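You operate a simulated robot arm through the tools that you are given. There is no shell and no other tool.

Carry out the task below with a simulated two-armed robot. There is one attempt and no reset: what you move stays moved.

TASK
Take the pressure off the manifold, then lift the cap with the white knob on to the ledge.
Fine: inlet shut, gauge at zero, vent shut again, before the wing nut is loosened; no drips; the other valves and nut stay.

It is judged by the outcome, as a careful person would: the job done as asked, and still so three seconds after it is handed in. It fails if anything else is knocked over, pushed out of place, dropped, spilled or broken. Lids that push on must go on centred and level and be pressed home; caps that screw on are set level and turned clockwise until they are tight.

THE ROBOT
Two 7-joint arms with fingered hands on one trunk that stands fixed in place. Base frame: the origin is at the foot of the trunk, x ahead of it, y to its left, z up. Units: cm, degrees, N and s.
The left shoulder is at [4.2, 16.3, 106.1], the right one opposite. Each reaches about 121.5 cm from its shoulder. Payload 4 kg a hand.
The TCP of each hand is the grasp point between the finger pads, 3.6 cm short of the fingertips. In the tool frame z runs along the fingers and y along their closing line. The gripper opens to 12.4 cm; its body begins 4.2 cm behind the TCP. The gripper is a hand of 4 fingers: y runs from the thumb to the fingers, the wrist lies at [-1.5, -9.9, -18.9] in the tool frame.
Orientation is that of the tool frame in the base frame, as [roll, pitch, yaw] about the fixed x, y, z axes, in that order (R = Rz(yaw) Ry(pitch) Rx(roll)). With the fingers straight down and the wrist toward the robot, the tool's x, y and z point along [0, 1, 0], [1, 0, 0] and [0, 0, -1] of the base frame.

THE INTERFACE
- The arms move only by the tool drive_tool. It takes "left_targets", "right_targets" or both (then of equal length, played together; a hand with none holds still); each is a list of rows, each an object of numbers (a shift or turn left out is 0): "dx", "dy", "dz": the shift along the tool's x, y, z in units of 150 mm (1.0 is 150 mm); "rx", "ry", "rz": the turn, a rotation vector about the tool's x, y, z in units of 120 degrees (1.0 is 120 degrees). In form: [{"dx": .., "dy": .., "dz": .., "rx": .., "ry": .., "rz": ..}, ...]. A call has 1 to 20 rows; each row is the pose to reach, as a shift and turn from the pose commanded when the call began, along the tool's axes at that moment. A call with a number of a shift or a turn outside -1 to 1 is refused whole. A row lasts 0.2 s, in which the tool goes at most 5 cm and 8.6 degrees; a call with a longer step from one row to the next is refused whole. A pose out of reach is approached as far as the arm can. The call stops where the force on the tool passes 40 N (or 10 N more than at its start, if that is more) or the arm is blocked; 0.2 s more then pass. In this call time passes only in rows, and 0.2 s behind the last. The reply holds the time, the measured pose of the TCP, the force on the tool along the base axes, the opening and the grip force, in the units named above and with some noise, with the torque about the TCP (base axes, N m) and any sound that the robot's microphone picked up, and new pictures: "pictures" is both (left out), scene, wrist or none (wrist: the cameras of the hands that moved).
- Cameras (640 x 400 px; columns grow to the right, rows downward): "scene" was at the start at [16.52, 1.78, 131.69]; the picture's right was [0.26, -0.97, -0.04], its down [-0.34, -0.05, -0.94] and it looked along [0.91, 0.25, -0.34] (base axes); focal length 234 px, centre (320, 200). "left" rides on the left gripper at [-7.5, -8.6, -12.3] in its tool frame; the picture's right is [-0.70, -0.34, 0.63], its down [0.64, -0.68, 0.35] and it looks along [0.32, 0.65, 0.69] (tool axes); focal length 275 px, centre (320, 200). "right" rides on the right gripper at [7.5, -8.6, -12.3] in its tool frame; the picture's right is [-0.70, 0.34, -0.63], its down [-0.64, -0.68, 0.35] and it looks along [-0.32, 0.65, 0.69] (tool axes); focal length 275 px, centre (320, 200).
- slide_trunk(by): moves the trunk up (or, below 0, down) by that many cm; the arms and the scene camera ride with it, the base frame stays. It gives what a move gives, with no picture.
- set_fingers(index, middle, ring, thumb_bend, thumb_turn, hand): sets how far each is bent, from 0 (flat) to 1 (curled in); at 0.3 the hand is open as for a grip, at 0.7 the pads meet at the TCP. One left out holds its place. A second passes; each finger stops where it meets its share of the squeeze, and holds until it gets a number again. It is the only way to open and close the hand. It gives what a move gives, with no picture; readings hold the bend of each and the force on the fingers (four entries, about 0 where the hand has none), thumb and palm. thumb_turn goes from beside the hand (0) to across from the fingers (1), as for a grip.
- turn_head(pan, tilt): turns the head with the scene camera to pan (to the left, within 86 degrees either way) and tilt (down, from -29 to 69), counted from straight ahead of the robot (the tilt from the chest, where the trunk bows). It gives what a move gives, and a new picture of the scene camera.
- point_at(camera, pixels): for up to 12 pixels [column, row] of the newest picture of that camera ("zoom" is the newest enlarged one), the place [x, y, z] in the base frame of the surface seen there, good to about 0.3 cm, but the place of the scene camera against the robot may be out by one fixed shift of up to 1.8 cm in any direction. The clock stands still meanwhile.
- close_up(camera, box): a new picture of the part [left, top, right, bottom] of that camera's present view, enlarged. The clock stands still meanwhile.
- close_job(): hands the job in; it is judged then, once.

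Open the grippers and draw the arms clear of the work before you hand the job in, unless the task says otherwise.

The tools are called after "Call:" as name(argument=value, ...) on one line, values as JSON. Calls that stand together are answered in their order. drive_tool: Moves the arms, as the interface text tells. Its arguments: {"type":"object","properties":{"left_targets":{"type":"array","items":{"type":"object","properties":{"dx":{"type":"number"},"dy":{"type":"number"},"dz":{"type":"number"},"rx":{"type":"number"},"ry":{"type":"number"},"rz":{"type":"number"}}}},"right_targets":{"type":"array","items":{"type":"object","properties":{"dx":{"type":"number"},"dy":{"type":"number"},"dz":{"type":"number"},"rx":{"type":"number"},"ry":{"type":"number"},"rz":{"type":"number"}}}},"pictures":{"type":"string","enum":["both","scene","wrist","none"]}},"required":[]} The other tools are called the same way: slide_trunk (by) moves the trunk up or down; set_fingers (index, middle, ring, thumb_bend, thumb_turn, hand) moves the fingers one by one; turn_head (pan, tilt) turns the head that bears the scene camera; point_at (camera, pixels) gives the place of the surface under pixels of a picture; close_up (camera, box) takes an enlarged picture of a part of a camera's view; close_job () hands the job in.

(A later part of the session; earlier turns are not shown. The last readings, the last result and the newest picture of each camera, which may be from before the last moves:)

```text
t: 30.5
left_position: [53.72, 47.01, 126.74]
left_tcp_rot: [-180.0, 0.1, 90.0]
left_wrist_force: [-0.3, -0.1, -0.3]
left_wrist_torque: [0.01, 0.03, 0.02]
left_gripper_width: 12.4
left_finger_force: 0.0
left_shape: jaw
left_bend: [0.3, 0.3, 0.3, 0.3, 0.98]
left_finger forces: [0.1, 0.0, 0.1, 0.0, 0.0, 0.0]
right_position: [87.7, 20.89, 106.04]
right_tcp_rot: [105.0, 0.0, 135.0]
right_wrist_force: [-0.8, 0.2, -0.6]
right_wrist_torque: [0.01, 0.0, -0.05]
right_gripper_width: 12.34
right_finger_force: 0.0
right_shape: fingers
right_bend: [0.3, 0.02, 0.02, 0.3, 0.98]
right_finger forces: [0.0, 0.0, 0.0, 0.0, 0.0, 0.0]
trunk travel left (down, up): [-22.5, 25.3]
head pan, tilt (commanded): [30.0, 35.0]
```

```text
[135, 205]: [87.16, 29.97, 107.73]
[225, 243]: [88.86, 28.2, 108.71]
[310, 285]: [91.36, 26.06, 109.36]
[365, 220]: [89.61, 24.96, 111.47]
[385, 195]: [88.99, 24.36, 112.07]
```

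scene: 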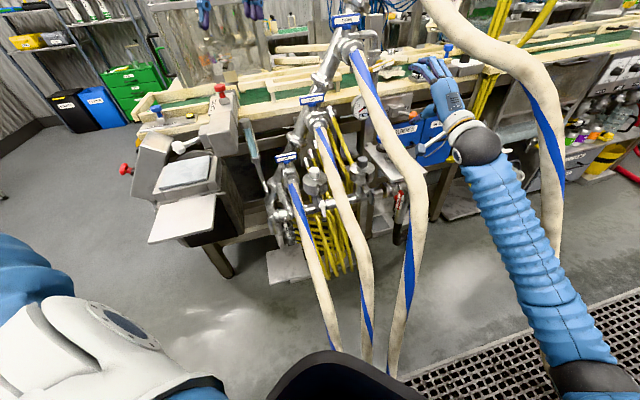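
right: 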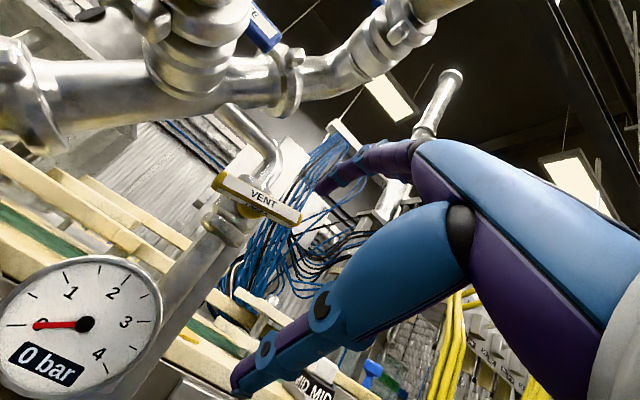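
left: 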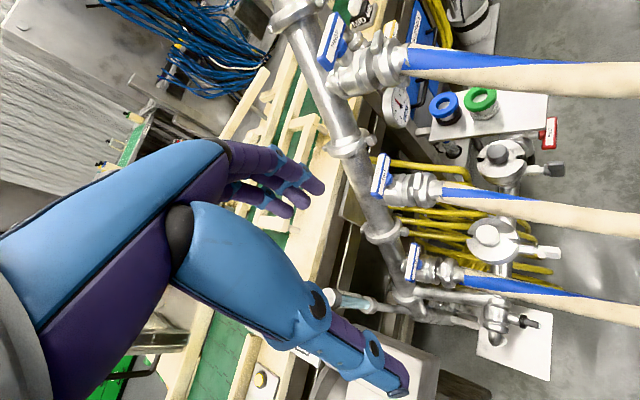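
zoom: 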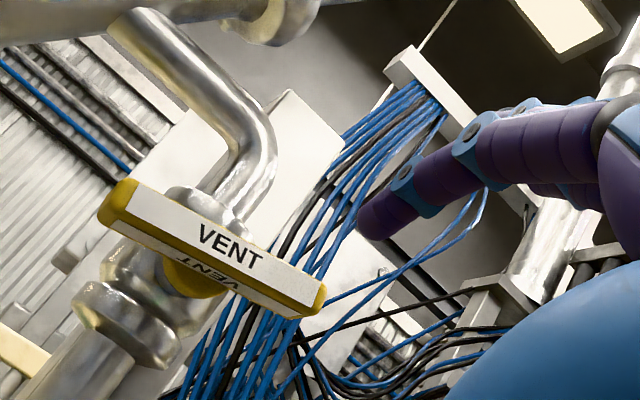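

The tip will come in about 1 cm above the right end. I slide it forward and press down until the stop.

Call:
drive_tool(right_targets=[{"dx": -0.01, "dy": 0.028, "dz": 0.106}, {"dx": -0.01, "dy": 0.057, "dz": 0.212}, {"dx": -0.01, "dy": -0.001, "dz": 0.2276}, {"dx": -0.01, "dy": -0.059, "dz": 0.2431}, {"dx": -0.01, "dy": -0.117, "dz": 0.2587}, {"dx": -0.01, "dy": -0.168, "dz": 0.2725}], pictures="wrist")

Call:
close_up(camera="right", box=[210, 80, 410, 210])

```text
t: 31.9
left_position: [53.53, 46.92, 126.74]
left_tcp_rot: [-179.9, 0.0, 90.0]
left_wrist_force: [-0.4, 0.9, -0.3]
left_wrist_torque: [-0.02, 0.01, 0.0]
left_gripper_width: 12.36
left_finger_force: 0.1
left_shape: jaw
left_bend: [0.3, 0.3, 0.3, 0.3, 0.98]
left_finger forces: [0.0, 0.0, 0.0, 0.0, 0.1, 0.0]
right_position: [90.26, 23.31, 102.81]
right_tcp_rot: [104.9, 0.0, 135.0]
right_wrist_force: [2.3, -1.4, 5.1]
right_wrist_torque: [0.21, -0.02, -0.09]
right_gripper_width: 13.17
right_finger_force: 2.8
right_shape: fingers
right_bend: [0.25, 0.02, 0.02, 0.3, 0.98]
right_finger forces: [6.1, 0.1, 0.1, 0.1, 0.0, 0.0]
trunk travel left (down, up): [-22.5, 25.3]
head pan, tilt (commanded): [30.0, 35.0]
```

right: 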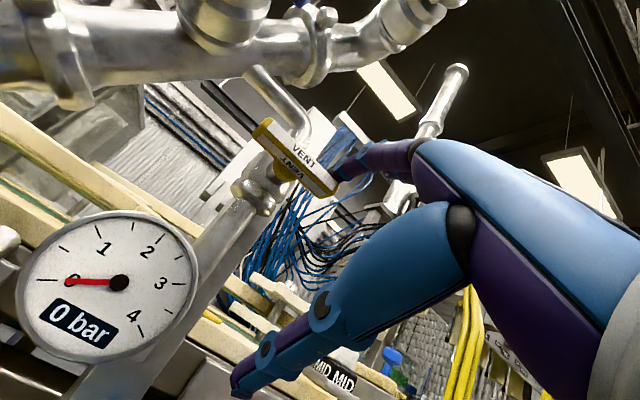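

```text
3.08 times, centred on (310, 145) of right
```

zoom: 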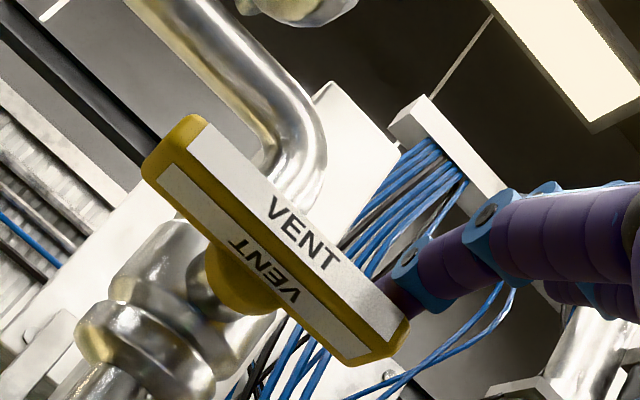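

The bar looks level with 6 N on the index. I press another 0.8 cm to be sure of the stop, then measure.

Call:
drive_tool(right_targets=[{"dy": -0.026, "dz": 0.007}, {"dy": -0.052, "dz": 0.014}], pictures="none")

Call:
close_up(camera="right", box=[210, 80, 410, 210])

Call:
point_at(camera="zoom", pixels=[[225, 140], [290, 200], [350, 255], [400, 300], [185, 175], [250, 240], [360, 340]])

```text
t: 32.5
left_position: [53.66, 46.91, 126.92]
left_tcp_rot: [180.0, 0.0, 90.1]
left_wrist_force: [-0.1, 0.1, 0.5]
left_wrist_torque: [-0.01, 0.0, -0.01]
left_gripper_width: 12.36
left_finger_force: 0.0
left_shape: jaw
left_bend: [0.3, 0.3, 0.3, 0.3, 0.98]
left_finger forces: [0.1, 0.0, 0.0, 0.1, 0.0, 0.0]
right_position: [90.22, 22.98, 101.93]
right_tcp_rot: [104.8, 0.0, 134.8]
right_wrist_force: [5.8, 3.1, 11.6]
right_wrist_torque: [0.26, 0.13, -0.14]
right_gripper_width: 13.89
right_finger_force: 5.9
right_shape: fingers
right_bend: [0.22, 0.02, 0.02, 0.3, 0.98]
right_finger forces: [11.7, 0.0, 0.0, 0.0, 0.0, 0.0]
trunk travel left (down, up): [-22.5, 25.3]
head pan, tilt (commanded): [30.0, 35.0]
```

```text
3.08 times, centred on (310, 145) of right
```

zoom: 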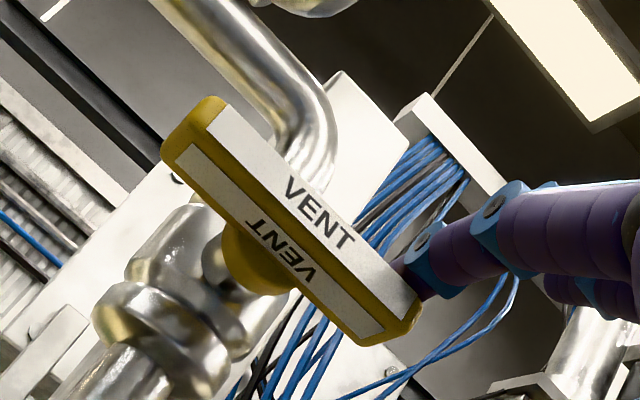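

```text
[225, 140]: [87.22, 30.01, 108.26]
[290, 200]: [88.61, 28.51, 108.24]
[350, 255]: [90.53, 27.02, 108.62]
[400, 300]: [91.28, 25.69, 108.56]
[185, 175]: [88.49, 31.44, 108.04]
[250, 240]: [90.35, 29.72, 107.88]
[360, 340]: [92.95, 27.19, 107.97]
```

Level and firmly at the stop (11.7 N). I lift the finger straight up, clear of the bar, and check the bar stays level.

Call:
drive_tool(right_targets=[{"dy": 0.05, "dz": -0.0133}, {"dy": 0.1, "dz": -0.0267}, {"dy": 0.15, "dz": -0.04}, {"dy": 0.22, "dz": -0.059}, {"dy": 0.29, "dz": -0.078}], pictures="wrist")

Call:
close_up(camera="right", box=[180, 110, 380, 260])

```text
t: 33.7
left_position: [53.63, 46.88, 126.86]
left_tcp_rot: [180.0, 0.0, 90.0]
left_wrist_force: [0.2, 0.5, 0.4]
left_wrist_torque: [0.01, 0.01, -0.03]
left_gripper_width: 12.38
left_finger_force: 0.1
left_shape: jaw
left_bend: [0.3, 0.3, 0.3, 0.3, 0.98]
left_finger forces: [0.0, 0.0, 0.0, 0.1, 0.0, 0.0]
right_position: [90.21, 22.98, 106.46]
right_tcp_rot: [105.0, 0.0, 135.0]
right_wrist_force: [-1.0, 0.5, -0.1]
right_wrist_torque: [0.04, 0.01, -0.01]
right_gripper_width: 12.36
right_finger_force: 0.0
right_shape: fingers
right_bend: [0.3, 0.02, 0.02, 0.3, 0.98]
right_finger forces: [0.1, 0.0, 0.1, 0.0, 0.0, 0.0]
trunk travel left (down, up): [-22.5, 25.3]
head pan, tilt (commanded): [30.0, 35.0]
```

right: 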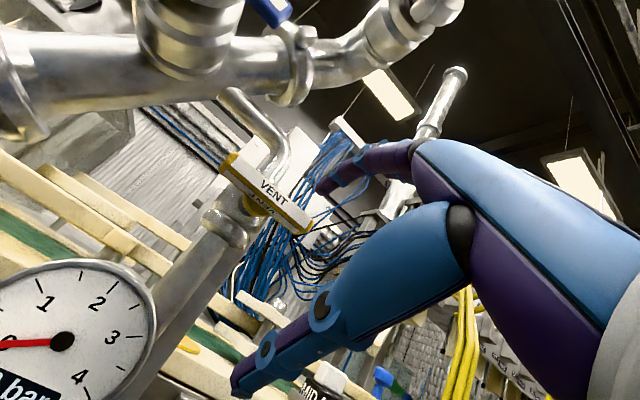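

```text
2.67 times, centred on (280, 185) of right
```

zoom: 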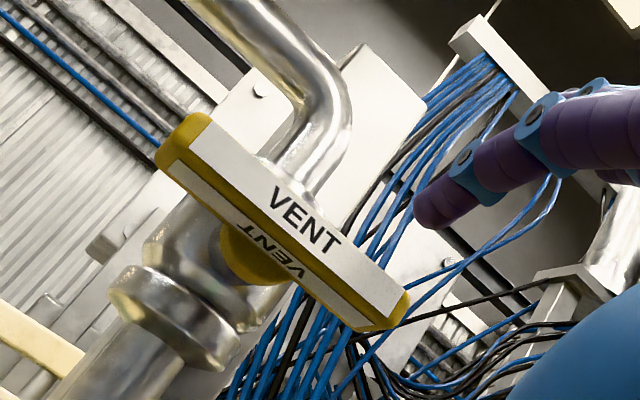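

Call:
point_at(camera="zoom", pixels=[[210, 145], [270, 195], [330, 245], [395, 295], [190, 175], [260, 235], [365, 325]])

```text
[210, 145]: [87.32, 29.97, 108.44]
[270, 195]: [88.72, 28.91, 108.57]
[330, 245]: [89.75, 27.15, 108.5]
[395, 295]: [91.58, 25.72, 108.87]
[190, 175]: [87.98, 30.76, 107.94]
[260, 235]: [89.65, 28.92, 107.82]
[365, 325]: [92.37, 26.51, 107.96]
```

The vent stays level: shut, gauge 0. I retract the right hand and bring the left hand over for a close look at the white-knob cap and its wing nut.

Call:
drive_tool(right_targets=[{"dy": -0.05, "dz": -0.2}, {"dy": -0.11, "dz": -0.42}, {"dy": -0.17, "dz": -0.65}, {"dy": -0.24, "dz": -0.9}, {"dy": -0.24, "dz": -0.9}], left_targets=[{"dx": -0.18, "dy": 0.006, "dz": 0.2}, {"dx": -0.36, "dy": 0.012, "dz": 0.4}, {"dx": -0.54, "dy": 0.02, "dz": 0.6}, {"dx": -0.72, "dy": 0.025, "dz": 0.8}, {"dx": -0.88, "dy": 0.03, "dz": 1.0}], pictures="both")

```text
t: 34.9
left_position: [54.52, 33.59, 111.91]
left_tcp_rot: [-180.0, -0.1, 90.1]
left_wrist_force: [0.7, -1.1, -0.1]
left_wrist_torque: [-0.01, 0.01, 0.01]
left_gripper_width: 12.4
left_finger_force: 0.1
left_shape: jaw
left_bend: [0.3, 0.3, 0.3, 0.3, 0.98]
left_finger forces: [0.0, 0.0, 0.0, 0.0, 0.0, 0.0]
right_position: [80.34, 12.81, 106.38]
right_tcp_rot: [105.0, 0.0, 134.9]
right_wrist_force: [0.7, -0.4, 0.5]
right_wrist_torque: [0.02, 0.04, 0.0]
right_gripper_width: 12.32
right_finger_force: 0.1
right_shape: fingers
right_bend: [0.3, 0.02, 0.02, 0.3, 0.98]
right_finger forces: [0.0, 0.0, 0.1, 0.0, 0.0, 0.0]
trunk travel left (down, up): [-22.5, 25.3]
head pan, tilt (commanded): [30.0, 35.0]
```

scene: 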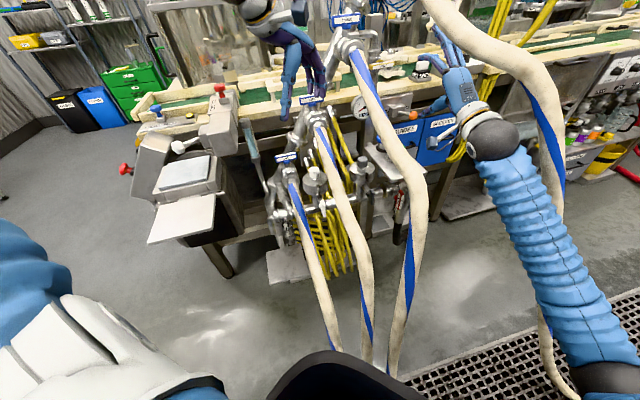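
right: 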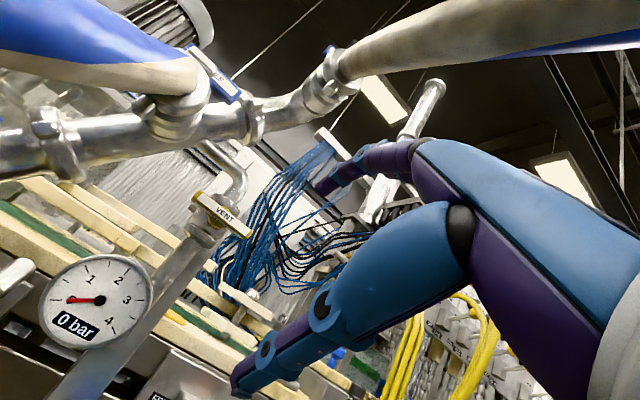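
left: 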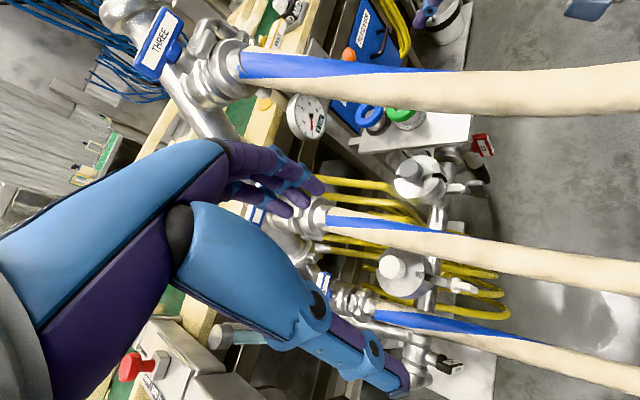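

I zoom on the white cap and nut (around (395,268), (465,285)) in the left wrist view.

Call:
close_up(camera="left", box=[350, 225, 510, 325])

Call:
point_at(camera="left", pixels=[[392, 265], [378, 262], [407, 262], [392, 280], [405, 285], [428, 278], [445, 281], [462, 284], [475, 288], [410, 295], [415, 265], [440, 262]])

```text
4.00 times, centred on (430, 275) of left
```

zoom: 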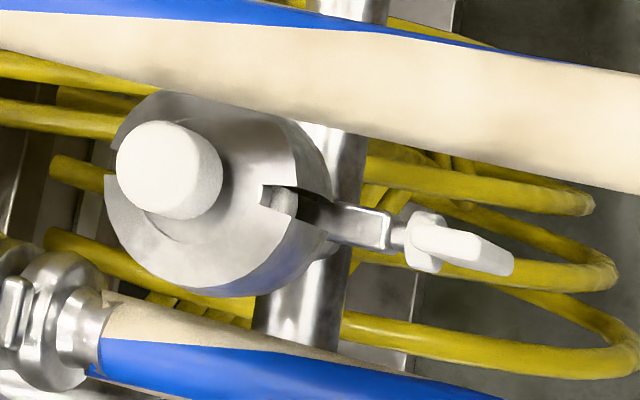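

```text
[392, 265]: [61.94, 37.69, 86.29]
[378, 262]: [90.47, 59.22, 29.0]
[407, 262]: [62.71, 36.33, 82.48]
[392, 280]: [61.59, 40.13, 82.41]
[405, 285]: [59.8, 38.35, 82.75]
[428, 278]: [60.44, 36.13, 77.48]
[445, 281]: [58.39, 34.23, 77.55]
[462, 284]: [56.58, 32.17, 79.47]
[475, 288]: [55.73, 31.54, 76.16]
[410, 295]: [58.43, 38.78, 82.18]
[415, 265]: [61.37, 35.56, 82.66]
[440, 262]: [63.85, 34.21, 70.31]
```

The close-up shows the wing nut's plate standing vertical at about [56.3,32,77.7], between hose ONE (below-left) and hose TWO (above-right). I curl the left middle and ring fingers so the index can work alone, then lean the hand left with the fingers pitched.

Call:
set_fingers(hand="left", middle=1.0, ring=1.0)

Call:
drive_tool(left_targets=[{"dx": 0.05, "dy": -0.05, "dz": 0.17, "rx": -0.041, "ry": -0.011, "rz": 0.041}, {"dx": 0.1, "dy": -0.1, "dz": 0.34, "rx": -0.081, "ry": -0.022, "rz": 0.081}, {"dx": 0.15, "dy": -0.15, "dz": 0.5, "rx": -0.122, "ry": -0.033, "rz": 0.122}, {"dx": 0.2, "dy": -0.2, "dz": 0.67, "rx": -0.163, "ry": -0.044, "rz": 0.163}, {"dx": 0.25, "dy": -0.25, "dz": 0.83, "rx": -0.203, "ry": -0.054, "rz": 0.203}, {"dx": 0.293, "dy": -0.3, "dz": 0.993, "rx": -0.244, "ry": -0.0654, "rz": 0.244}], pictures="both")

```text
t: 35.9
left_position: [54.38, 33.58, 112.02]
left_tcp_rot: [-180.0, 0.0, 90.0]
left_wrist_force: [1.1, 0.0, 1.0]
left_wrist_torque: [-0.01, 0.0, -0.03]
left_gripper_width: 12.31
left_finger_force: 0.0
left_shape: fingers
left_bend: [0.3, 1.0, 1.0, 0.3, 0.98]
left_finger forces: [0.1, 0.0, 0.0, 0.0, 0.0, 0.0]
right_position: [80.33, 13.02, 106.36]
right_tcp_rot: [105.0, 0.0, 135.1]
right_wrist_force: [0.6, 0.2, 0.9]
right_wrist_torque: [-0.01, 0.01, 0.03]
right_gripper_width: 12.33
right_finger_force: 0.1
right_shape: fingers
right_bend: [0.3, 0.02, 0.02, 0.3, 0.98]
right_finger forces: [0.0, 0.0, 0.1, 0.0, 0.0, 0.0]
trunk travel left (down, up): [-22.5, 25.3]
head pan, tilt (commanded): [30.0, 35.0]
```

```text
t: 37.3
left_position: [49.66, 38.19, 96.71]
left_tcp_rot: [149.9, 0.0, 59.9]
left_wrist_force: [0.7, -0.1, 0.8]
left_wrist_torque: [0.0, -0.01, -0.03]
left_gripper_width: 12.29
left_finger_force: 0.0
left_shape: fingers
left_bend: [0.3, 1.0, 1.0, 0.3, 0.98]
left_finger forces: [0.0, 0.1, 0.0, 0.0, 0.1, 0.0]
right_position: [80.27, 12.93, 106.46]
right_tcp_rot: [105.0, 0.0, 135.1]
right_wrist_force: [0.3, 0.5, -1.5]
right_wrist_torque: [0.0, -0.02, 0.0]
right_gripper_width: 12.34
right_finger_force: 0.1
right_shape: fingers
right_bend: [0.3, 0.02, 0.02, 0.3, 0.98]
right_finger forces: [0.0, 0.1, 0.1, 0.1, 0.0, 0.0]
trunk travel left (down, up): [-22.5, 25.3]
head pan, tilt (commanded): [30.0, 35.0]
```

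scene: 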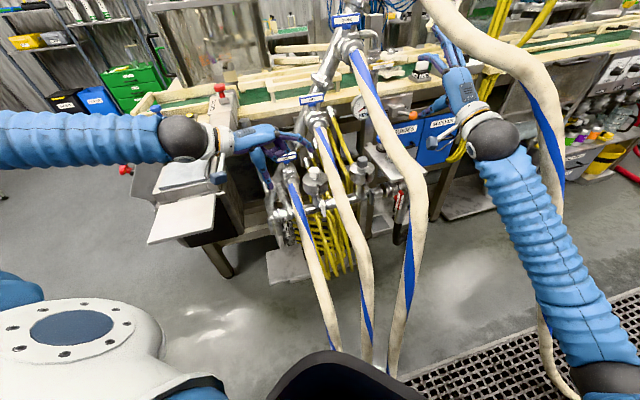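
left: 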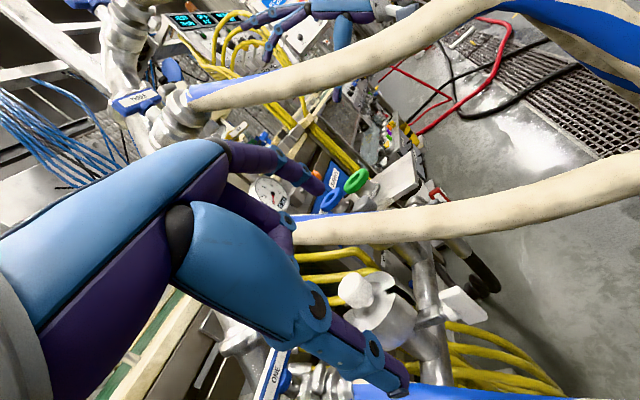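

The left hand now leans in from the left. I zoom at the nut (460,305) and the index fingertip (315,180).

Call:
close_up(camera="left", box=[320, 250, 500, 370])

Call:
point_at(camera="zoom", pixels=[[440, 140], [470, 130], [500, 190], [520, 215], [460, 165], [410, 215], [370, 230], [125, 140], [330, 170], [485, 160]])

Call:
point_at(camera="left", pixels=[[318, 185], [310, 175], [300, 170], [290, 215], [405, 390], [500, 225], [450, 235]])

```text
3.33 times, centred on (410, 310) of left
```

zoom: 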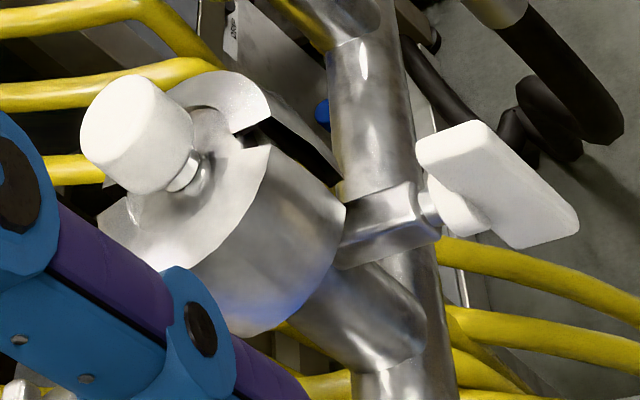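

```text
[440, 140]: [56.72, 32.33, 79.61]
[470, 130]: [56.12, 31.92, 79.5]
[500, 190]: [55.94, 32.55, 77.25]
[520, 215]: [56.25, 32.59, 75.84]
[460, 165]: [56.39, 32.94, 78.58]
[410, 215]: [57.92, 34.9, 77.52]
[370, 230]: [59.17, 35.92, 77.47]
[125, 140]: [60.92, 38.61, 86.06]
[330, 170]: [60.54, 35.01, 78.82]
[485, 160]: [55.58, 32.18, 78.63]
```

```text
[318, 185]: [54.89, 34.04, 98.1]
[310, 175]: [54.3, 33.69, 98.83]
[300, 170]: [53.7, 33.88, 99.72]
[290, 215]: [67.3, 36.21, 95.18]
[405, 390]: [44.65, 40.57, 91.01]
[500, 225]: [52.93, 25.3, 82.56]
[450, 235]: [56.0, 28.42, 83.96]
```

The plate of the nut stands vertical, centred near a=17, z≈77.5. Before descending I locate the blue ONE handle near (272,372), which must not be touched.

Call:
point_at(camera="left", pixels=[[272, 372], [282, 352], [262, 393], [300, 380], [330, 370], [350, 390], [400, 350], [385, 330], [375, 345]])

Call:
close_up(camera="left", box=[220, 280, 440, 400])

Call:
close_up(camera="scene", box=[220, 100, 350, 220])

```text
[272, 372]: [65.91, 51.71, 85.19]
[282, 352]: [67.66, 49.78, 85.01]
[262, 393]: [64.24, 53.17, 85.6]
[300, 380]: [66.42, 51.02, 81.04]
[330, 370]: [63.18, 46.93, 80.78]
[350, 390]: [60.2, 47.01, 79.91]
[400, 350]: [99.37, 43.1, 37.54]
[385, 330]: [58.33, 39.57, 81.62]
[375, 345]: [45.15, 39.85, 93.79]
```

```text
2.91 times, centred on (330, 340) of left
```

zoom: 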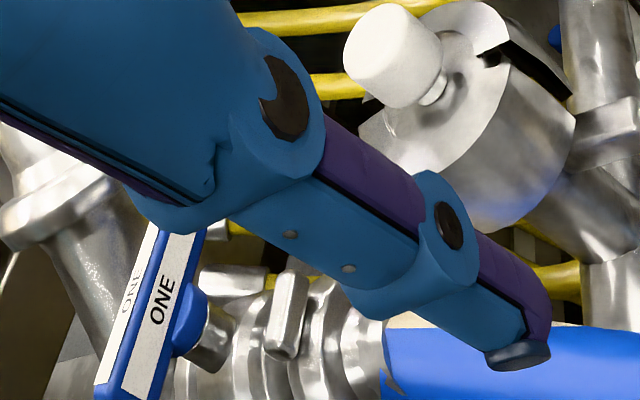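

```text
3.33 times, centred on (285, 160) of scene
```

zoom: 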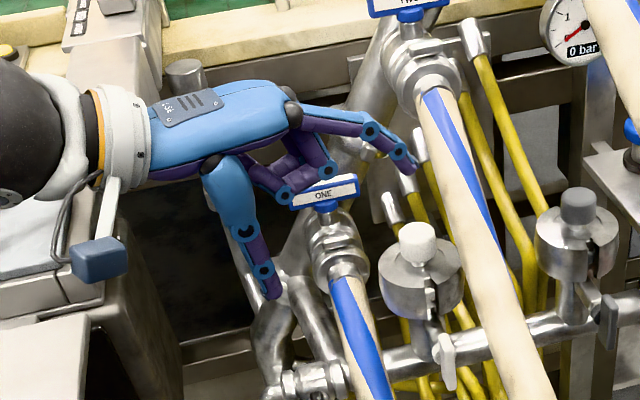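

The drain handle sits near [50,43.5,72], so I fold the left thumb beside the hand to keep it away from there, and look.

Call:
set_fingers(hand="left", thumb_turn=0.0, thumb_bend=0.2)

Call:
close_up(camera="left", box=[0, 0, 640, 400])

Call:
close_up(camera="scene", box=[220, 100, 350, 220])

```text
t: 38.3
left_position: [49.6, 38.22, 96.66]
left_tcp_rot: [150.0, 0.0, 60.1]
left_wrist_force: [0.5, -0.2, -0.1]
left_wrist_torque: [-0.02, 0.02, 0.01]
left_gripper_width: 17.03
left_finger_force: 0.1
left_shape: fingers
left_bend: [0.3, 1.0, 1.0, 0.2, 0.0]
left_finger forces: [0.1, 0.1, 0.1, 0.1, 0.0, 0.1]
right_position: [80.26, 12.82, 106.44]
right_tcp_rot: [105.1, 0.0, 134.8]
right_wrist_force: [0.1, 0.8, 0.2]
right_wrist_torque: [-0.02, -0.01, -0.01]
right_gripper_width: 12.34
right_finger_force: 0.0
right_shape: fingers
right_bend: [0.3, 0.02, 0.02, 0.3, 0.98]
right_finger forces: [0.0, 0.0, 0.0, 0.0, 0.0, 0.0]
trunk travel left (down, up): [-22.5, 25.3]
head pan, tilt (commanded): [30.0, 35.0]
```

```text
1.00 times, centred on (320, 200) of left (not enlarged: the box is as wide or as high as the picture)
```

zoom: 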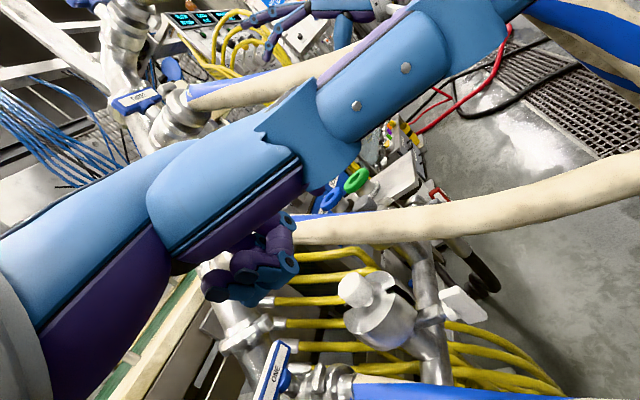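

```text
3.33 times, centred on (285, 160) of scene
```

zoom: 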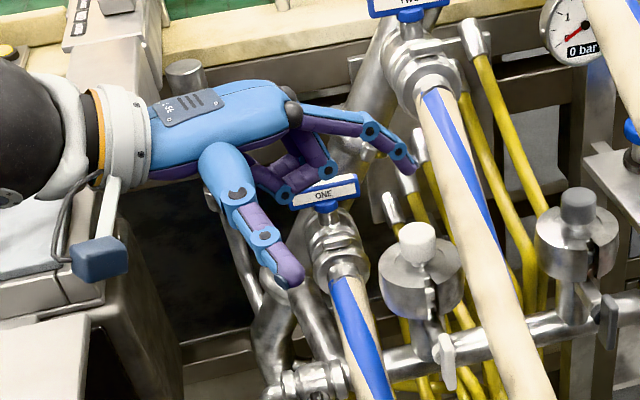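

The folded thumb now hides the index from the wrist camera and sticks out toward the robot. I check where its tip is.

Call:
point_at(camera="zoom", pixels=[[285, 270], [245, 205], [410, 165], [265, 235]])

```text
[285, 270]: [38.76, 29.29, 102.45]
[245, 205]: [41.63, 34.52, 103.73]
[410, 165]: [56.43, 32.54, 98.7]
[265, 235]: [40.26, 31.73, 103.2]
```

The thumb tip is at about [39,29,102], clear of everything, so I leave it and use the scene camera for guidance. I lower the left hand 12 cm straight down beside the nut.

Call:
drive_tool(left_targets=[{"dx": -0.005, "dy": -0.13, "dz": 0.233}, {"dx": -0.01, "dy": -0.26, "dz": 0.465}, {"dx": -0.017, "dy": -0.391, "dz": 0.698}], pictures="both")

Call:
close_up(camera="scene", box=[240, 130, 370, 240])

```text
t: 39.1
left_position: [49.73, 37.81, 84.57]
left_tcp_rot: [149.9, 0.1, 60.0]
left_wrist_force: [0.6, 0.0, 0.3]
left_wrist_torque: [-0.02, -0.02, 0.03]
left_gripper_width: 17.03
left_finger_force: 0.0
left_shape: fingers
left_bend: [0.3, 1.0, 1.0, 0.2, 0.0]
left_finger forces: [0.0, 0.0, 0.0, 0.1, 0.0, 0.1]
right_position: [80.39, 13.05, 106.36]
right_tcp_rot: [104.9, 0.0, 134.9]
right_wrist_force: [0.5, 0.7, 0.4]
right_wrist_torque: [-0.04, -0.01, 0.03]
right_gripper_width: 12.31
right_finger_force: 0.0
right_shape: fingers
right_bend: [0.3, 0.02, 0.02, 0.3, 0.98]
right_finger forces: [0.1, 0.0, 0.1, 0.0, 0.0, 0.0]
trunk travel left (down, up): [-22.5, 25.3]
head pan, tilt (commanded): [30.0, 35.0]
```

scene: 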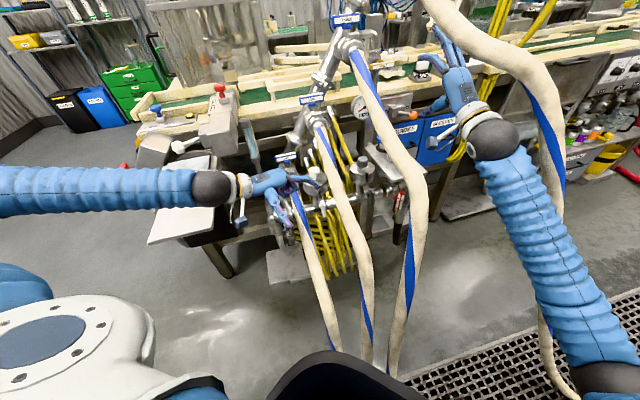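
left: 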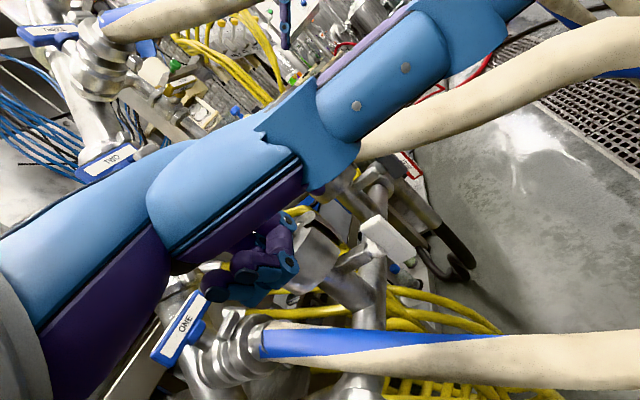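

```text
3.64 times, centred on (305, 185) of scene
```

zoom: 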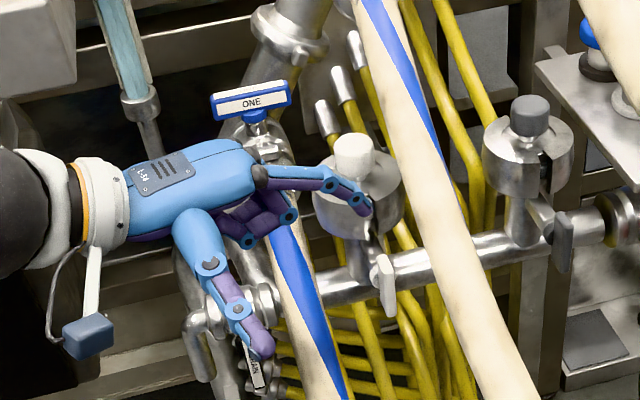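

The index tip is at (365,210) in the scene zoom, just above the nut plate at (385,285). I lower it to the left of the plate's lower half.

Call:
drive_tool(left_targets=[{"dx": -0.004, "dy": -0.108, "dz": 0.192}, {"dx": -0.008, "dy": -0.216, "dz": 0.383}, {"dx": -0.012, "dy": -0.31, "dz": 0.55}], pictures="both")

Call:
close_up(camera="scene", box=[280, 165, 350, 230])

```text
t: 40.1
left_position: [50.39, 37.02, 78.81]
left_tcp_rot: [147.4, -2.2, 60.0]
left_wrist_force: [-1.9, 0.7, 1.9]
left_wrist_torque: [-0.12, -0.15, -0.09]
left_gripper_width: 17.09
left_finger_force: 1.2
left_shape: fingers
left_bend: [0.3, 1.0, 1.0, 0.2, 0.0]
left_finger forces: [2.4, 0.0, 0.0, 0.0, 0.1, 0.0]
right_position: [79.79, 11.94, 106.97]
right_tcp_rot: [104.4, -0.1, 134.8]
right_wrist_force: [0.2, 0.2, 0.0]
right_wrist_torque: [0.0, 0.06, 0.03]
right_gripper_width: 12.32
right_finger_force: 0.0
right_shape: fingers
right_bend: [0.3, 0.02, 0.02, 0.3, 0.98]
right_finger forces: [0.0, 0.1, 0.0, 0.0, 0.0, 0.0]
trunk travel left (down, up): [-22.5, 25.3]
head pan, tilt (commanded): [30.0, 35.0]
stopped in row 3 (left hand): the arm was blocked; the commanded pose is now the measured one
```

scene: 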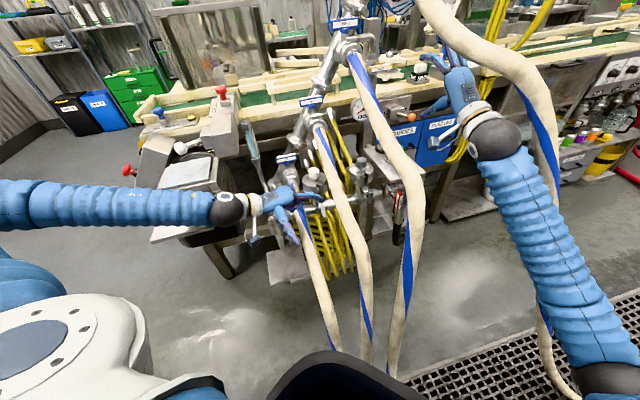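
left: 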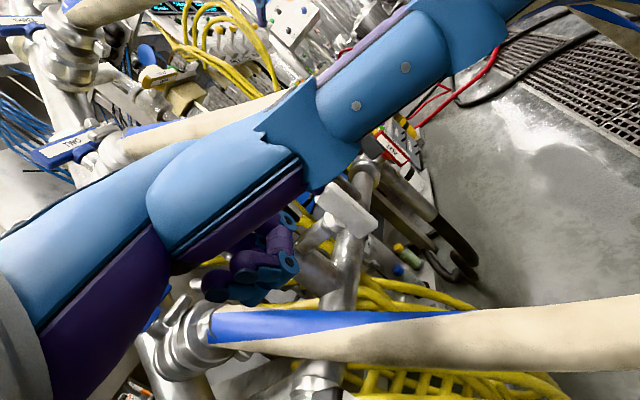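

```text
6.15 times, centred on (315, 198) of scene
```

zoom: 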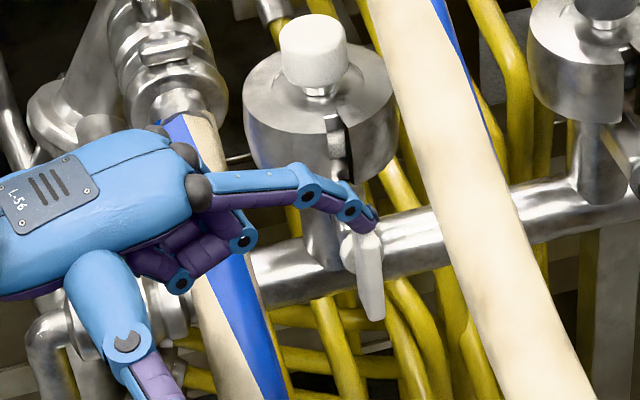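

The arm was blocked, and the scene shows the left forearm lying low over the console at left, so I back straight up to relieve it.

Call:
drive_tool(left_targets=[{"dy": 0.067, "dz": -0.115}, {"dy": 0.133, "dz": -0.231}, {"dy": 0.2, "dz": -0.346}, {"dy": 0.267, "dz": -0.462}], pictures="both")

Call:
turn_head(pan=45, tilt=35)

```text
t: 41.1
left_position: [50.12, 37.43, 85.34]
left_tcp_rot: [148.4, -1.0, 60.1]
left_wrist_force: [0.2, -0.1, 0.5]
left_wrist_torque: [0.01, 0.0, -0.03]
left_gripper_width: 17.06
left_finger_force: 0.1
left_shape: fingers
left_bend: [0.3, 1.0, 1.0, 0.2, 0.0]
left_finger forces: [0.0, 0.1, 0.0, 0.0, 0.0, 0.1]
right_position: [80.3, 12.67, 106.5]
right_tcp_rot: [105.0, 0.0, 134.9]
right_wrist_force: [0.1, 0.0, 0.7]
right_wrist_torque: [-0.02, 0.0, -0.03]
right_gripper_width: 12.33
right_finger_force: 0.1
right_shape: fingers
right_bend: [0.3, 0.02, 0.02, 0.3, 0.98]
right_finger forces: [0.0, 0.0, 0.0, 0.0, 0.1, 0.0]
trunk travel left (down, up): [-22.5, 25.3]
head pan, tilt (commanded): [30.0, 35.0]
```

scene: 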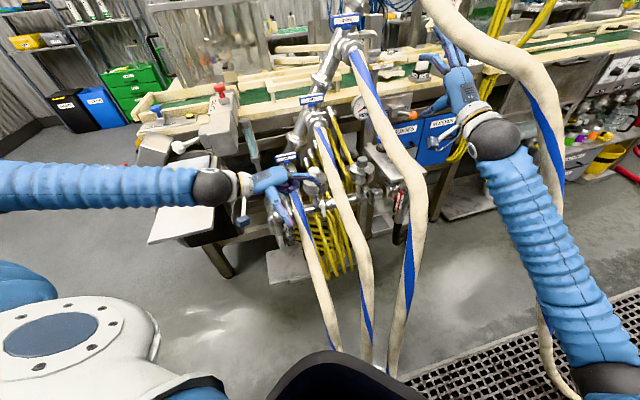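
left: 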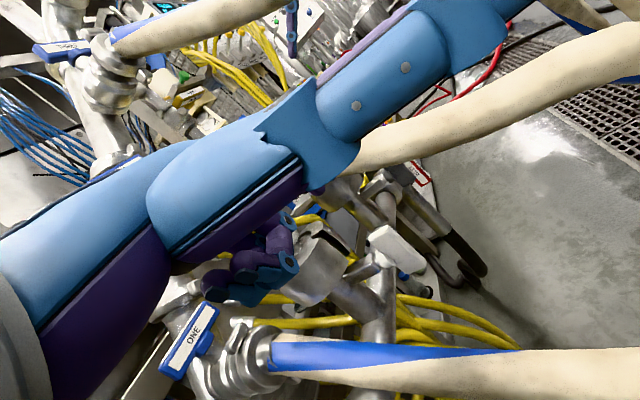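

```text
t: 41.8
left_position: [50.24, 37.45, 85.4]
left_tcp_rot: [148.4, -1.1, 60.1]
left_wrist_force: [-0.7, -0.8, 0.3]
left_wrist_torque: [-0.04, 0.02, 0.01]
left_gripper_width: 17.04
left_finger_force: 0.1
left_shape: fingers
left_bend: [0.3, 1.0, 1.0, 0.2, 0.0]
left_finger forces: [0.0, 0.0, 0.1, 0.0, 0.0, 0.0]
right_position: [80.23, 12.78, 106.46]
right_tcp_rot: [104.9, 0.0, 135.0]
right_wrist_force: [0.3, 0.3, -0.6]
right_wrist_torque: [0.01, 0.0, 0.04]
right_gripper_width: 12.34
right_finger_force: 0.0
right_shape: fingers
right_bend: [0.3, 0.02, 0.02, 0.3, 0.98]
right_finger forces: [0.1, 0.0, 0.0, 0.0, 0.0, 0.1]
trunk travel left (down, up): [-22.5, 25.3]
head pan, tilt (commanded): [45.0, 35.0]
```

scene: 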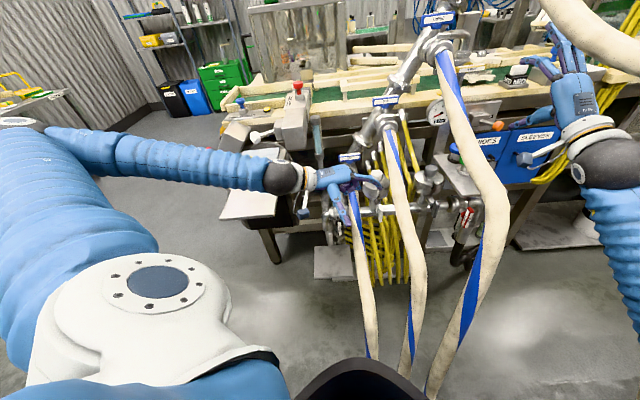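

The trunk is back in place. I measure the console plate (245,195), its lever ball (262,135), and the underside of the left forearm to see what blocked.

Call:
point_at(camera="scene", pixels=[[245, 207], [265, 205], [275, 180], [285, 178], [262, 137], [290, 130], [200, 165], [240, 175], [285, 190], [303, 215], [325, 180], [270, 215]])

Call:
close_up(camera="scene", box=[200, 90, 420, 260])

```text
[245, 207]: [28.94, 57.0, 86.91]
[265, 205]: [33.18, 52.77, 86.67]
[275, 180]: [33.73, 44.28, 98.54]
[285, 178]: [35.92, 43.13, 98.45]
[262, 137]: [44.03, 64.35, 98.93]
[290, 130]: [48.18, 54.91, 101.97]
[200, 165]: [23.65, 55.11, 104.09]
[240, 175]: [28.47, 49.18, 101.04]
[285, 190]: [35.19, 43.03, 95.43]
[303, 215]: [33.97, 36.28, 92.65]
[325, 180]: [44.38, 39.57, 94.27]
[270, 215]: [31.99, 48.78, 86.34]
```

```text
2.35 times, centred on (310, 175) of scene
```

zoom: 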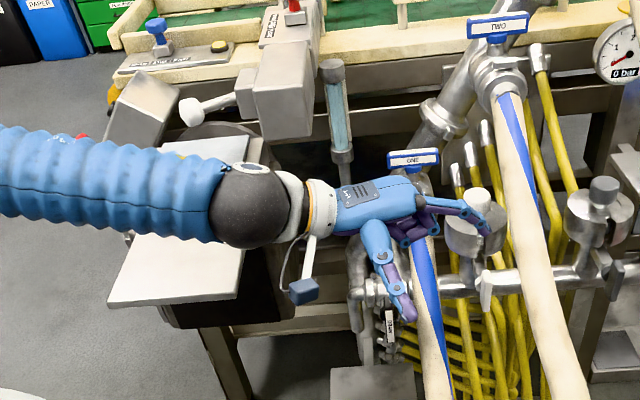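

The forearm came down on the console's tray plate (z≈86, x 23–35, y>47). I'll raise the trunk so the left arm comes from above; first I withdraw the right hand from under hose FOUR.

Call:
set_fingers(hand="right", middle=0.3, ring=0.3)

Call:
drive_tool(right_targets=[{"dx": -0.015, "dy": -0.17, "dz": -0.22}, {"dx": -0.03, "dy": -0.34, "dz": -0.45}, {"dx": -0.045, "dy": -0.5, "dz": -0.7}, {"dx": -0.06, "dy": -0.65, "dz": -0.95}], pictures="both")

```text
t: 42.8
left_position: [50.22, 37.52, 85.38]
left_tcp_rot: [148.4, -1.1, 60.1]
left_wrist_force: [0.3, -0.4, 0.0]
left_wrist_torque: [0.01, -0.01, -0.01]
left_gripper_width: 17.06
left_finger_force: 0.2
left_shape: fingers
left_bend: [0.3, 1.0, 1.0, 0.2, 0.0]
left_finger forces: [0.1, 0.1, 0.0, 0.1, 0.1, 0.0]
right_position: [80.29, 12.65, 106.42]
right_tcp_rot: [104.9, 0.0, 134.9]
right_wrist_force: [0.5, 0.5, 0.1]
right_wrist_torque: [0.01, -0.01, 0.03]
right_gripper_width: 12.36
right_finger_force: 0.0
right_shape: fingers
right_bend: [0.3, 0.3, 0.3, 0.3, 0.98]
right_finger forces: [0.0, 0.0, 0.1, 0.0, 0.0, 0.0]
trunk travel left (down, up): [-22.5, 25.3]
head pan, tilt (commanded): [45.0, 35.0]
```

```text
t: 43.8
left_position: [50.07, 37.54, 85.32]
left_tcp_rot: [148.4, -1.1, 60.1]
left_wrist_force: [-0.1, -0.2, 0.0]
left_wrist_torque: [0.02, 0.01, -0.03]
left_gripper_width: 17.06
left_finger_force: 0.0
left_shape: fingers
left_bend: [0.3, 1.0, 1.0, 0.2, 0.0]
left_finger forces: [0.0, 0.0, 0.0, 0.0, 0.0, 0.0]
right_position: [69.33, 0.49, 100.61]
right_tcp_rot: [104.9, 0.0, 134.9]
right_wrist_force: [-0.7, 0.3, -0.8]
right_wrist_torque: [0.02, -0.03, 0.03]
right_gripper_width: 12.33
right_finger_force: 0.0
right_shape: fingers
right_bend: [0.3, 0.3, 0.3, 0.3, 0.98]
right_finger forces: [0.1, 0.0, 0.1, 0.0, 0.0, 0.0]
trunk travel left (down, up): [-22.5, 25.3]
head pan, tilt (commanded): [45.0, 35.0]
```

scene: 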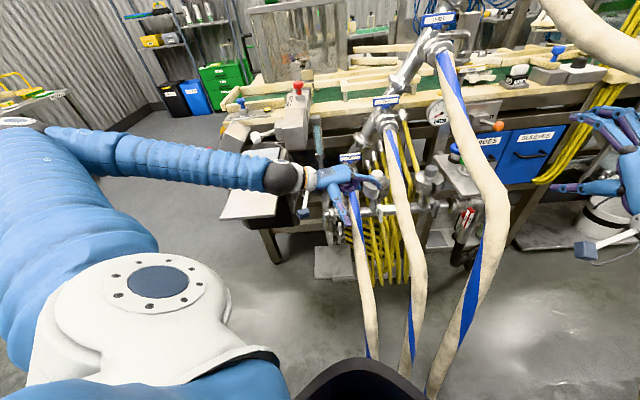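
right: 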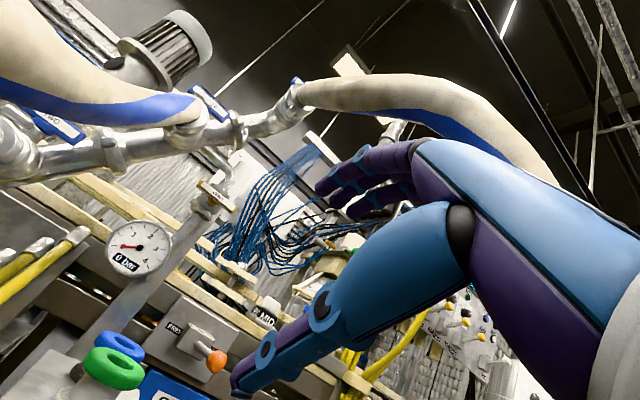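

Clear so far. I continue the right hand's retreat toward the robot's right side.

Call:
drive_tool(right_targets=[{"dx": -0.015, "dy": -0.15, "dz": -0.22}, {"dx": -0.03, "dy": -0.3, "dz": -0.45}, {"dx": -0.045, "dy": -0.42, "dz": -0.7}, {"dx": -0.06, "dy": -0.5, "dz": -0.9}], pictures="none")

Call:
turn_head(pan=10, tilt=30)

```text
t: 44.8
left_position: [50.09, 37.5, 85.35]
left_tcp_rot: [148.4, -1.2, 60.2]
left_wrist_force: [-0.2, -0.4, 0.2]
left_wrist_torque: [0.0, -0.02, 0.0]
left_gripper_width: 17.05
left_finger_force: 0.0
left_shape: fingers
left_bend: [0.3, 1.0, 1.0, 0.2, 0.0]
left_finger forces: [0.1, 0.1, 0.1, 0.1, 0.0, 0.0]
right_position: [59.26, -10.52, 96.83]
right_tcp_rot: [105.0, 0.0, 134.9]
right_wrist_force: [0.9, -0.7, -0.8]
right_wrist_torque: [0.02, 0.04, 0.0]
right_gripper_width: 12.33
right_finger_force: 0.1
right_shape: fingers
right_bend: [0.3, 0.3, 0.3, 0.3, 0.98]
right_finger forces: [0.0, 0.0, 0.0, 0.0, 0.0, 0.0]
trunk travel left (down, up): [-22.5, 25.3]
head pan, tilt (commanded): [45.0, 35.0]
```

```text
t: 45.9
left_position: [50.27, 37.53, 85.42]
left_tcp_rot: [148.4, -1.2, 60.1]
left_wrist_force: [-0.4, 0.4, 0.3]
left_wrist_torque: [0.0, 0.03, -0.01]
left_gripper_width: 17.06
left_finger_force: 0.1
left_shape: fingers
left_bend: [0.3, 1.0, 1.0, 0.2, 0.0]
left_finger forces: [0.1, 0.0, 0.0, 0.0, 0.0, 0.0]
right_position: [59.29, -10.57, 96.82]
right_tcp_rot: [105.0, 0.0, 135.0]
right_wrist_force: [0.5, -0.5, -0.1]
right_wrist_torque: [0.0, 0.03, -0.04]
right_gripper_width: 12.32
right_finger_force: 0.1
right_shape: fingers
right_bend: [0.3, 0.3, 0.3, 0.3, 0.98]
right_finger forces: [0.1, 0.0, 0.0, 0.1, 0.0, 0.0]
trunk travel left (down, up): [-22.5, 25.3]
head pan, tilt (commanded): [10.0, 30.0]
```

scene: 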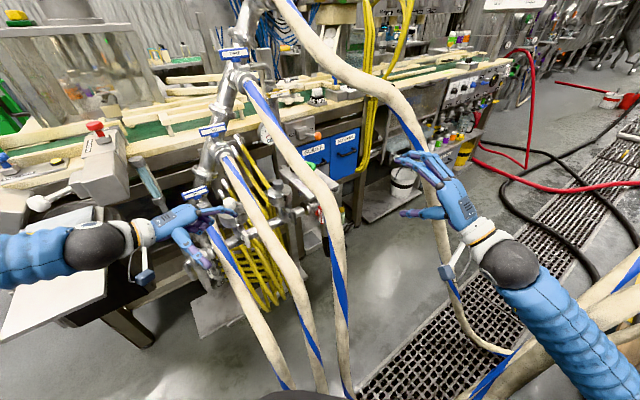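

Something like thick hoses shows at bottom right (600,300), close to the right forearm. I check where they are before raising the trunk.

Call:
point_at(camera="scene", pixels=[[620, 295], [600, 325], [560, 340], [500, 380], [540, 380], [630, 320], [440, 190], [415, 140], [450, 230], [400, 100]])

Call:
turn_head(pan=-30, tilt=30)

```text
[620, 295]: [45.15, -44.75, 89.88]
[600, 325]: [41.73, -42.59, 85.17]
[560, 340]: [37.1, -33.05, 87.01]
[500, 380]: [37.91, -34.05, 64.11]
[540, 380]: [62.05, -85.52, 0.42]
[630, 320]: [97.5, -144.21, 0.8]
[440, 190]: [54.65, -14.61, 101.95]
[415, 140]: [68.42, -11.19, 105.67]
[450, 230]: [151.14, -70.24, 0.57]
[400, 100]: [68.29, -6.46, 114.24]
```

```text
t: 46.9
left_position: [50.22, 37.5, 85.41]
left_tcp_rot: [148.3, -1.1, 60.1]
left_wrist_force: [-0.4, -0.5, -0.4]
left_wrist_torque: [0.0, 0.02, 0.0]
left_gripper_width: 17.05
left_finger_force: 0.1
left_shape: fingers
left_bend: [0.3, 1.0, 1.0, 0.2, 0.0]
left_finger forces: [0.0, 0.1, 0.0, 0.0, 0.0, 0.0]
right_position: [59.39, -10.37, 96.74]
right_tcp_rot: [105.0, 0.0, 134.9]
right_wrist_force: [-0.5, -0.1, -0.1]
right_wrist_torque: [-0.02, -0.02, 0.02]
right_gripper_width: 12.34
right_finger_force: 0.1
right_shape: fingers
right_bend: [0.3, 0.3, 0.3, 0.3, 0.98]
right_finger forces: [0.0, 0.0, 0.1, 0.0, 0.0, 0.0]
trunk travel left (down, up): [-22.5, 25.3]
head pan, tilt (commanded): [-30.0, 30.0]
```

scene: 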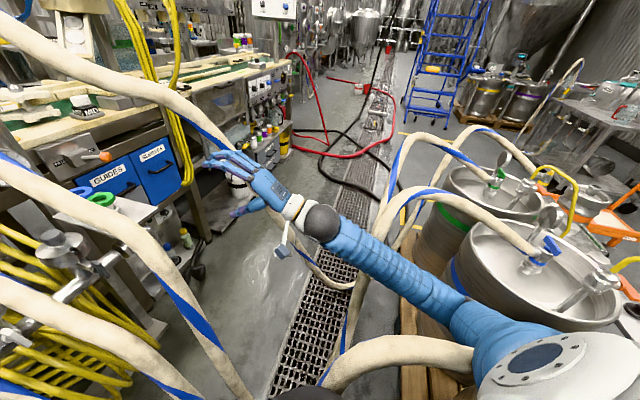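

The keg hoses on the right are below and beside the right forearm, so rising is safe there. I draw the right hand a bit further back from hose FOUR, then raise the trunk.

Call:
drive_tool(right_targets=[{"dx": 0.019, "dy": -0.06, "dz": -0.22}, {"dx": 0.038, "dy": -0.12, "dz": -0.42}], pictures="none")

Call:
slide_trunk(by=10)

Call:
turn_head(pan=30, tilt=40)

```text
t: 47.5
left_position: [50.7, 37.73, 85.07]
left_tcp_rot: [148.6, -0.9, 60.3]
left_wrist_force: [0.6, 0.4, -0.2]
left_wrist_torque: [-0.01, 0.05, -0.02]
left_gripper_width: 17.07
left_finger_force: 0.1
left_shape: fingers
left_bend: [0.3, 1.0, 1.0, 0.2, 0.0]
left_finger forces: [0.0, 0.0, 0.0, 0.1, 0.0, 0.0]
right_position: [55.07, -14.48, 96.66]
right_tcp_rot: [105.0, -0.2, 135.1]
right_wrist_force: [-0.2, 0.1, -0.4]
right_wrist_torque: [0.0, 0.0, 0.01]
right_gripper_width: 12.32
right_finger_force: 0.1
right_shape: fingers
right_bend: [0.3, 0.3, 0.3, 0.3, 0.98]
right_finger forces: [0.0, 0.1, 0.0, 0.1, 0.0, 0.0]
trunk travel left (down, up): [-22.5, 25.3]
head pan, tilt (commanded): [-30.0, 30.0]
```

```text
t: 48.9
left_position: [50.19, 37.6, 95.28]
left_tcp_rot: [148.3, -1.1, 60.0]
left_wrist_force: [-0.4, -0.5, -0.9]
left_wrist_torque: [-0.05, -0.02, -0.02]
left_gripper_width: 17.06
left_finger_force: 0.1
left_shape: fingers
left_bend: [0.3, 1.0, 1.0, 0.2, 0.0]
left_finger forces: [0.0, 0.1, 0.1, 0.1, 0.0, 0.1]
right_position: [54.35, -14.68, 106.91]
right_tcp_rot: [105.0, 0.0, 134.9]
right_wrist_force: [0.1, 0.6, 0.6]
right_wrist_torque: [-0.02, -0.01, 0.0]
right_gripper_width: 12.3
right_finger_force: 0.1
right_shape: fingers
right_bend: [0.3, 0.3, 0.3, 0.3, 0.98]
right_finger forces: [0.0, 0.0, 0.1, 0.0, 0.0, 0.0]
trunk travel left (down, up): [-32.5, 15.3]
head pan, tilt (commanded): [-30.0, 30.0]
```

```text
t: 50.1
left_position: [50.24, 37.66, 95.19]
left_tcp_rot: [148.3, -1.1, 60.1]
left_wrist_force: [0.4, -0.3, -0.6]
left_wrist_torque: [0.01, -0.04, -0.01]
left_gripper_width: 17.04
left_finger_force: 0.1
left_shape: fingers
left_bend: [0.3, 1.0, 1.0, 0.2, 0.0]
left_finger forces: [0.0, 0.0, 0.0, 0.1, 0.0, 0.0]
right_position: [54.47, -14.81, 106.89]
right_tcp_rot: [105.0, 0.0, 134.8]
right_wrist_force: [-0.7, -0.4, 0.1]
right_wrist_torque: [0.01, 0.0, 0.02]
right_gripper_width: 12.32
right_finger_force: 0.1
right_shape: fingers
right_bend: [0.3, 0.3, 0.3, 0.3, 0.98]
right_finger forces: [0.1, 0.0, 0.1, 0.0, 0.0, 0.1]
trunk travel left (down, up): [-32.5, 15.3]
head pan, tilt (commanded): [30.0, 40.0]
```

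scene: 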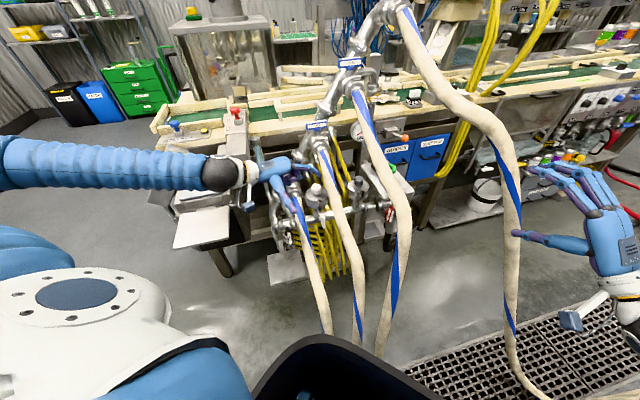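

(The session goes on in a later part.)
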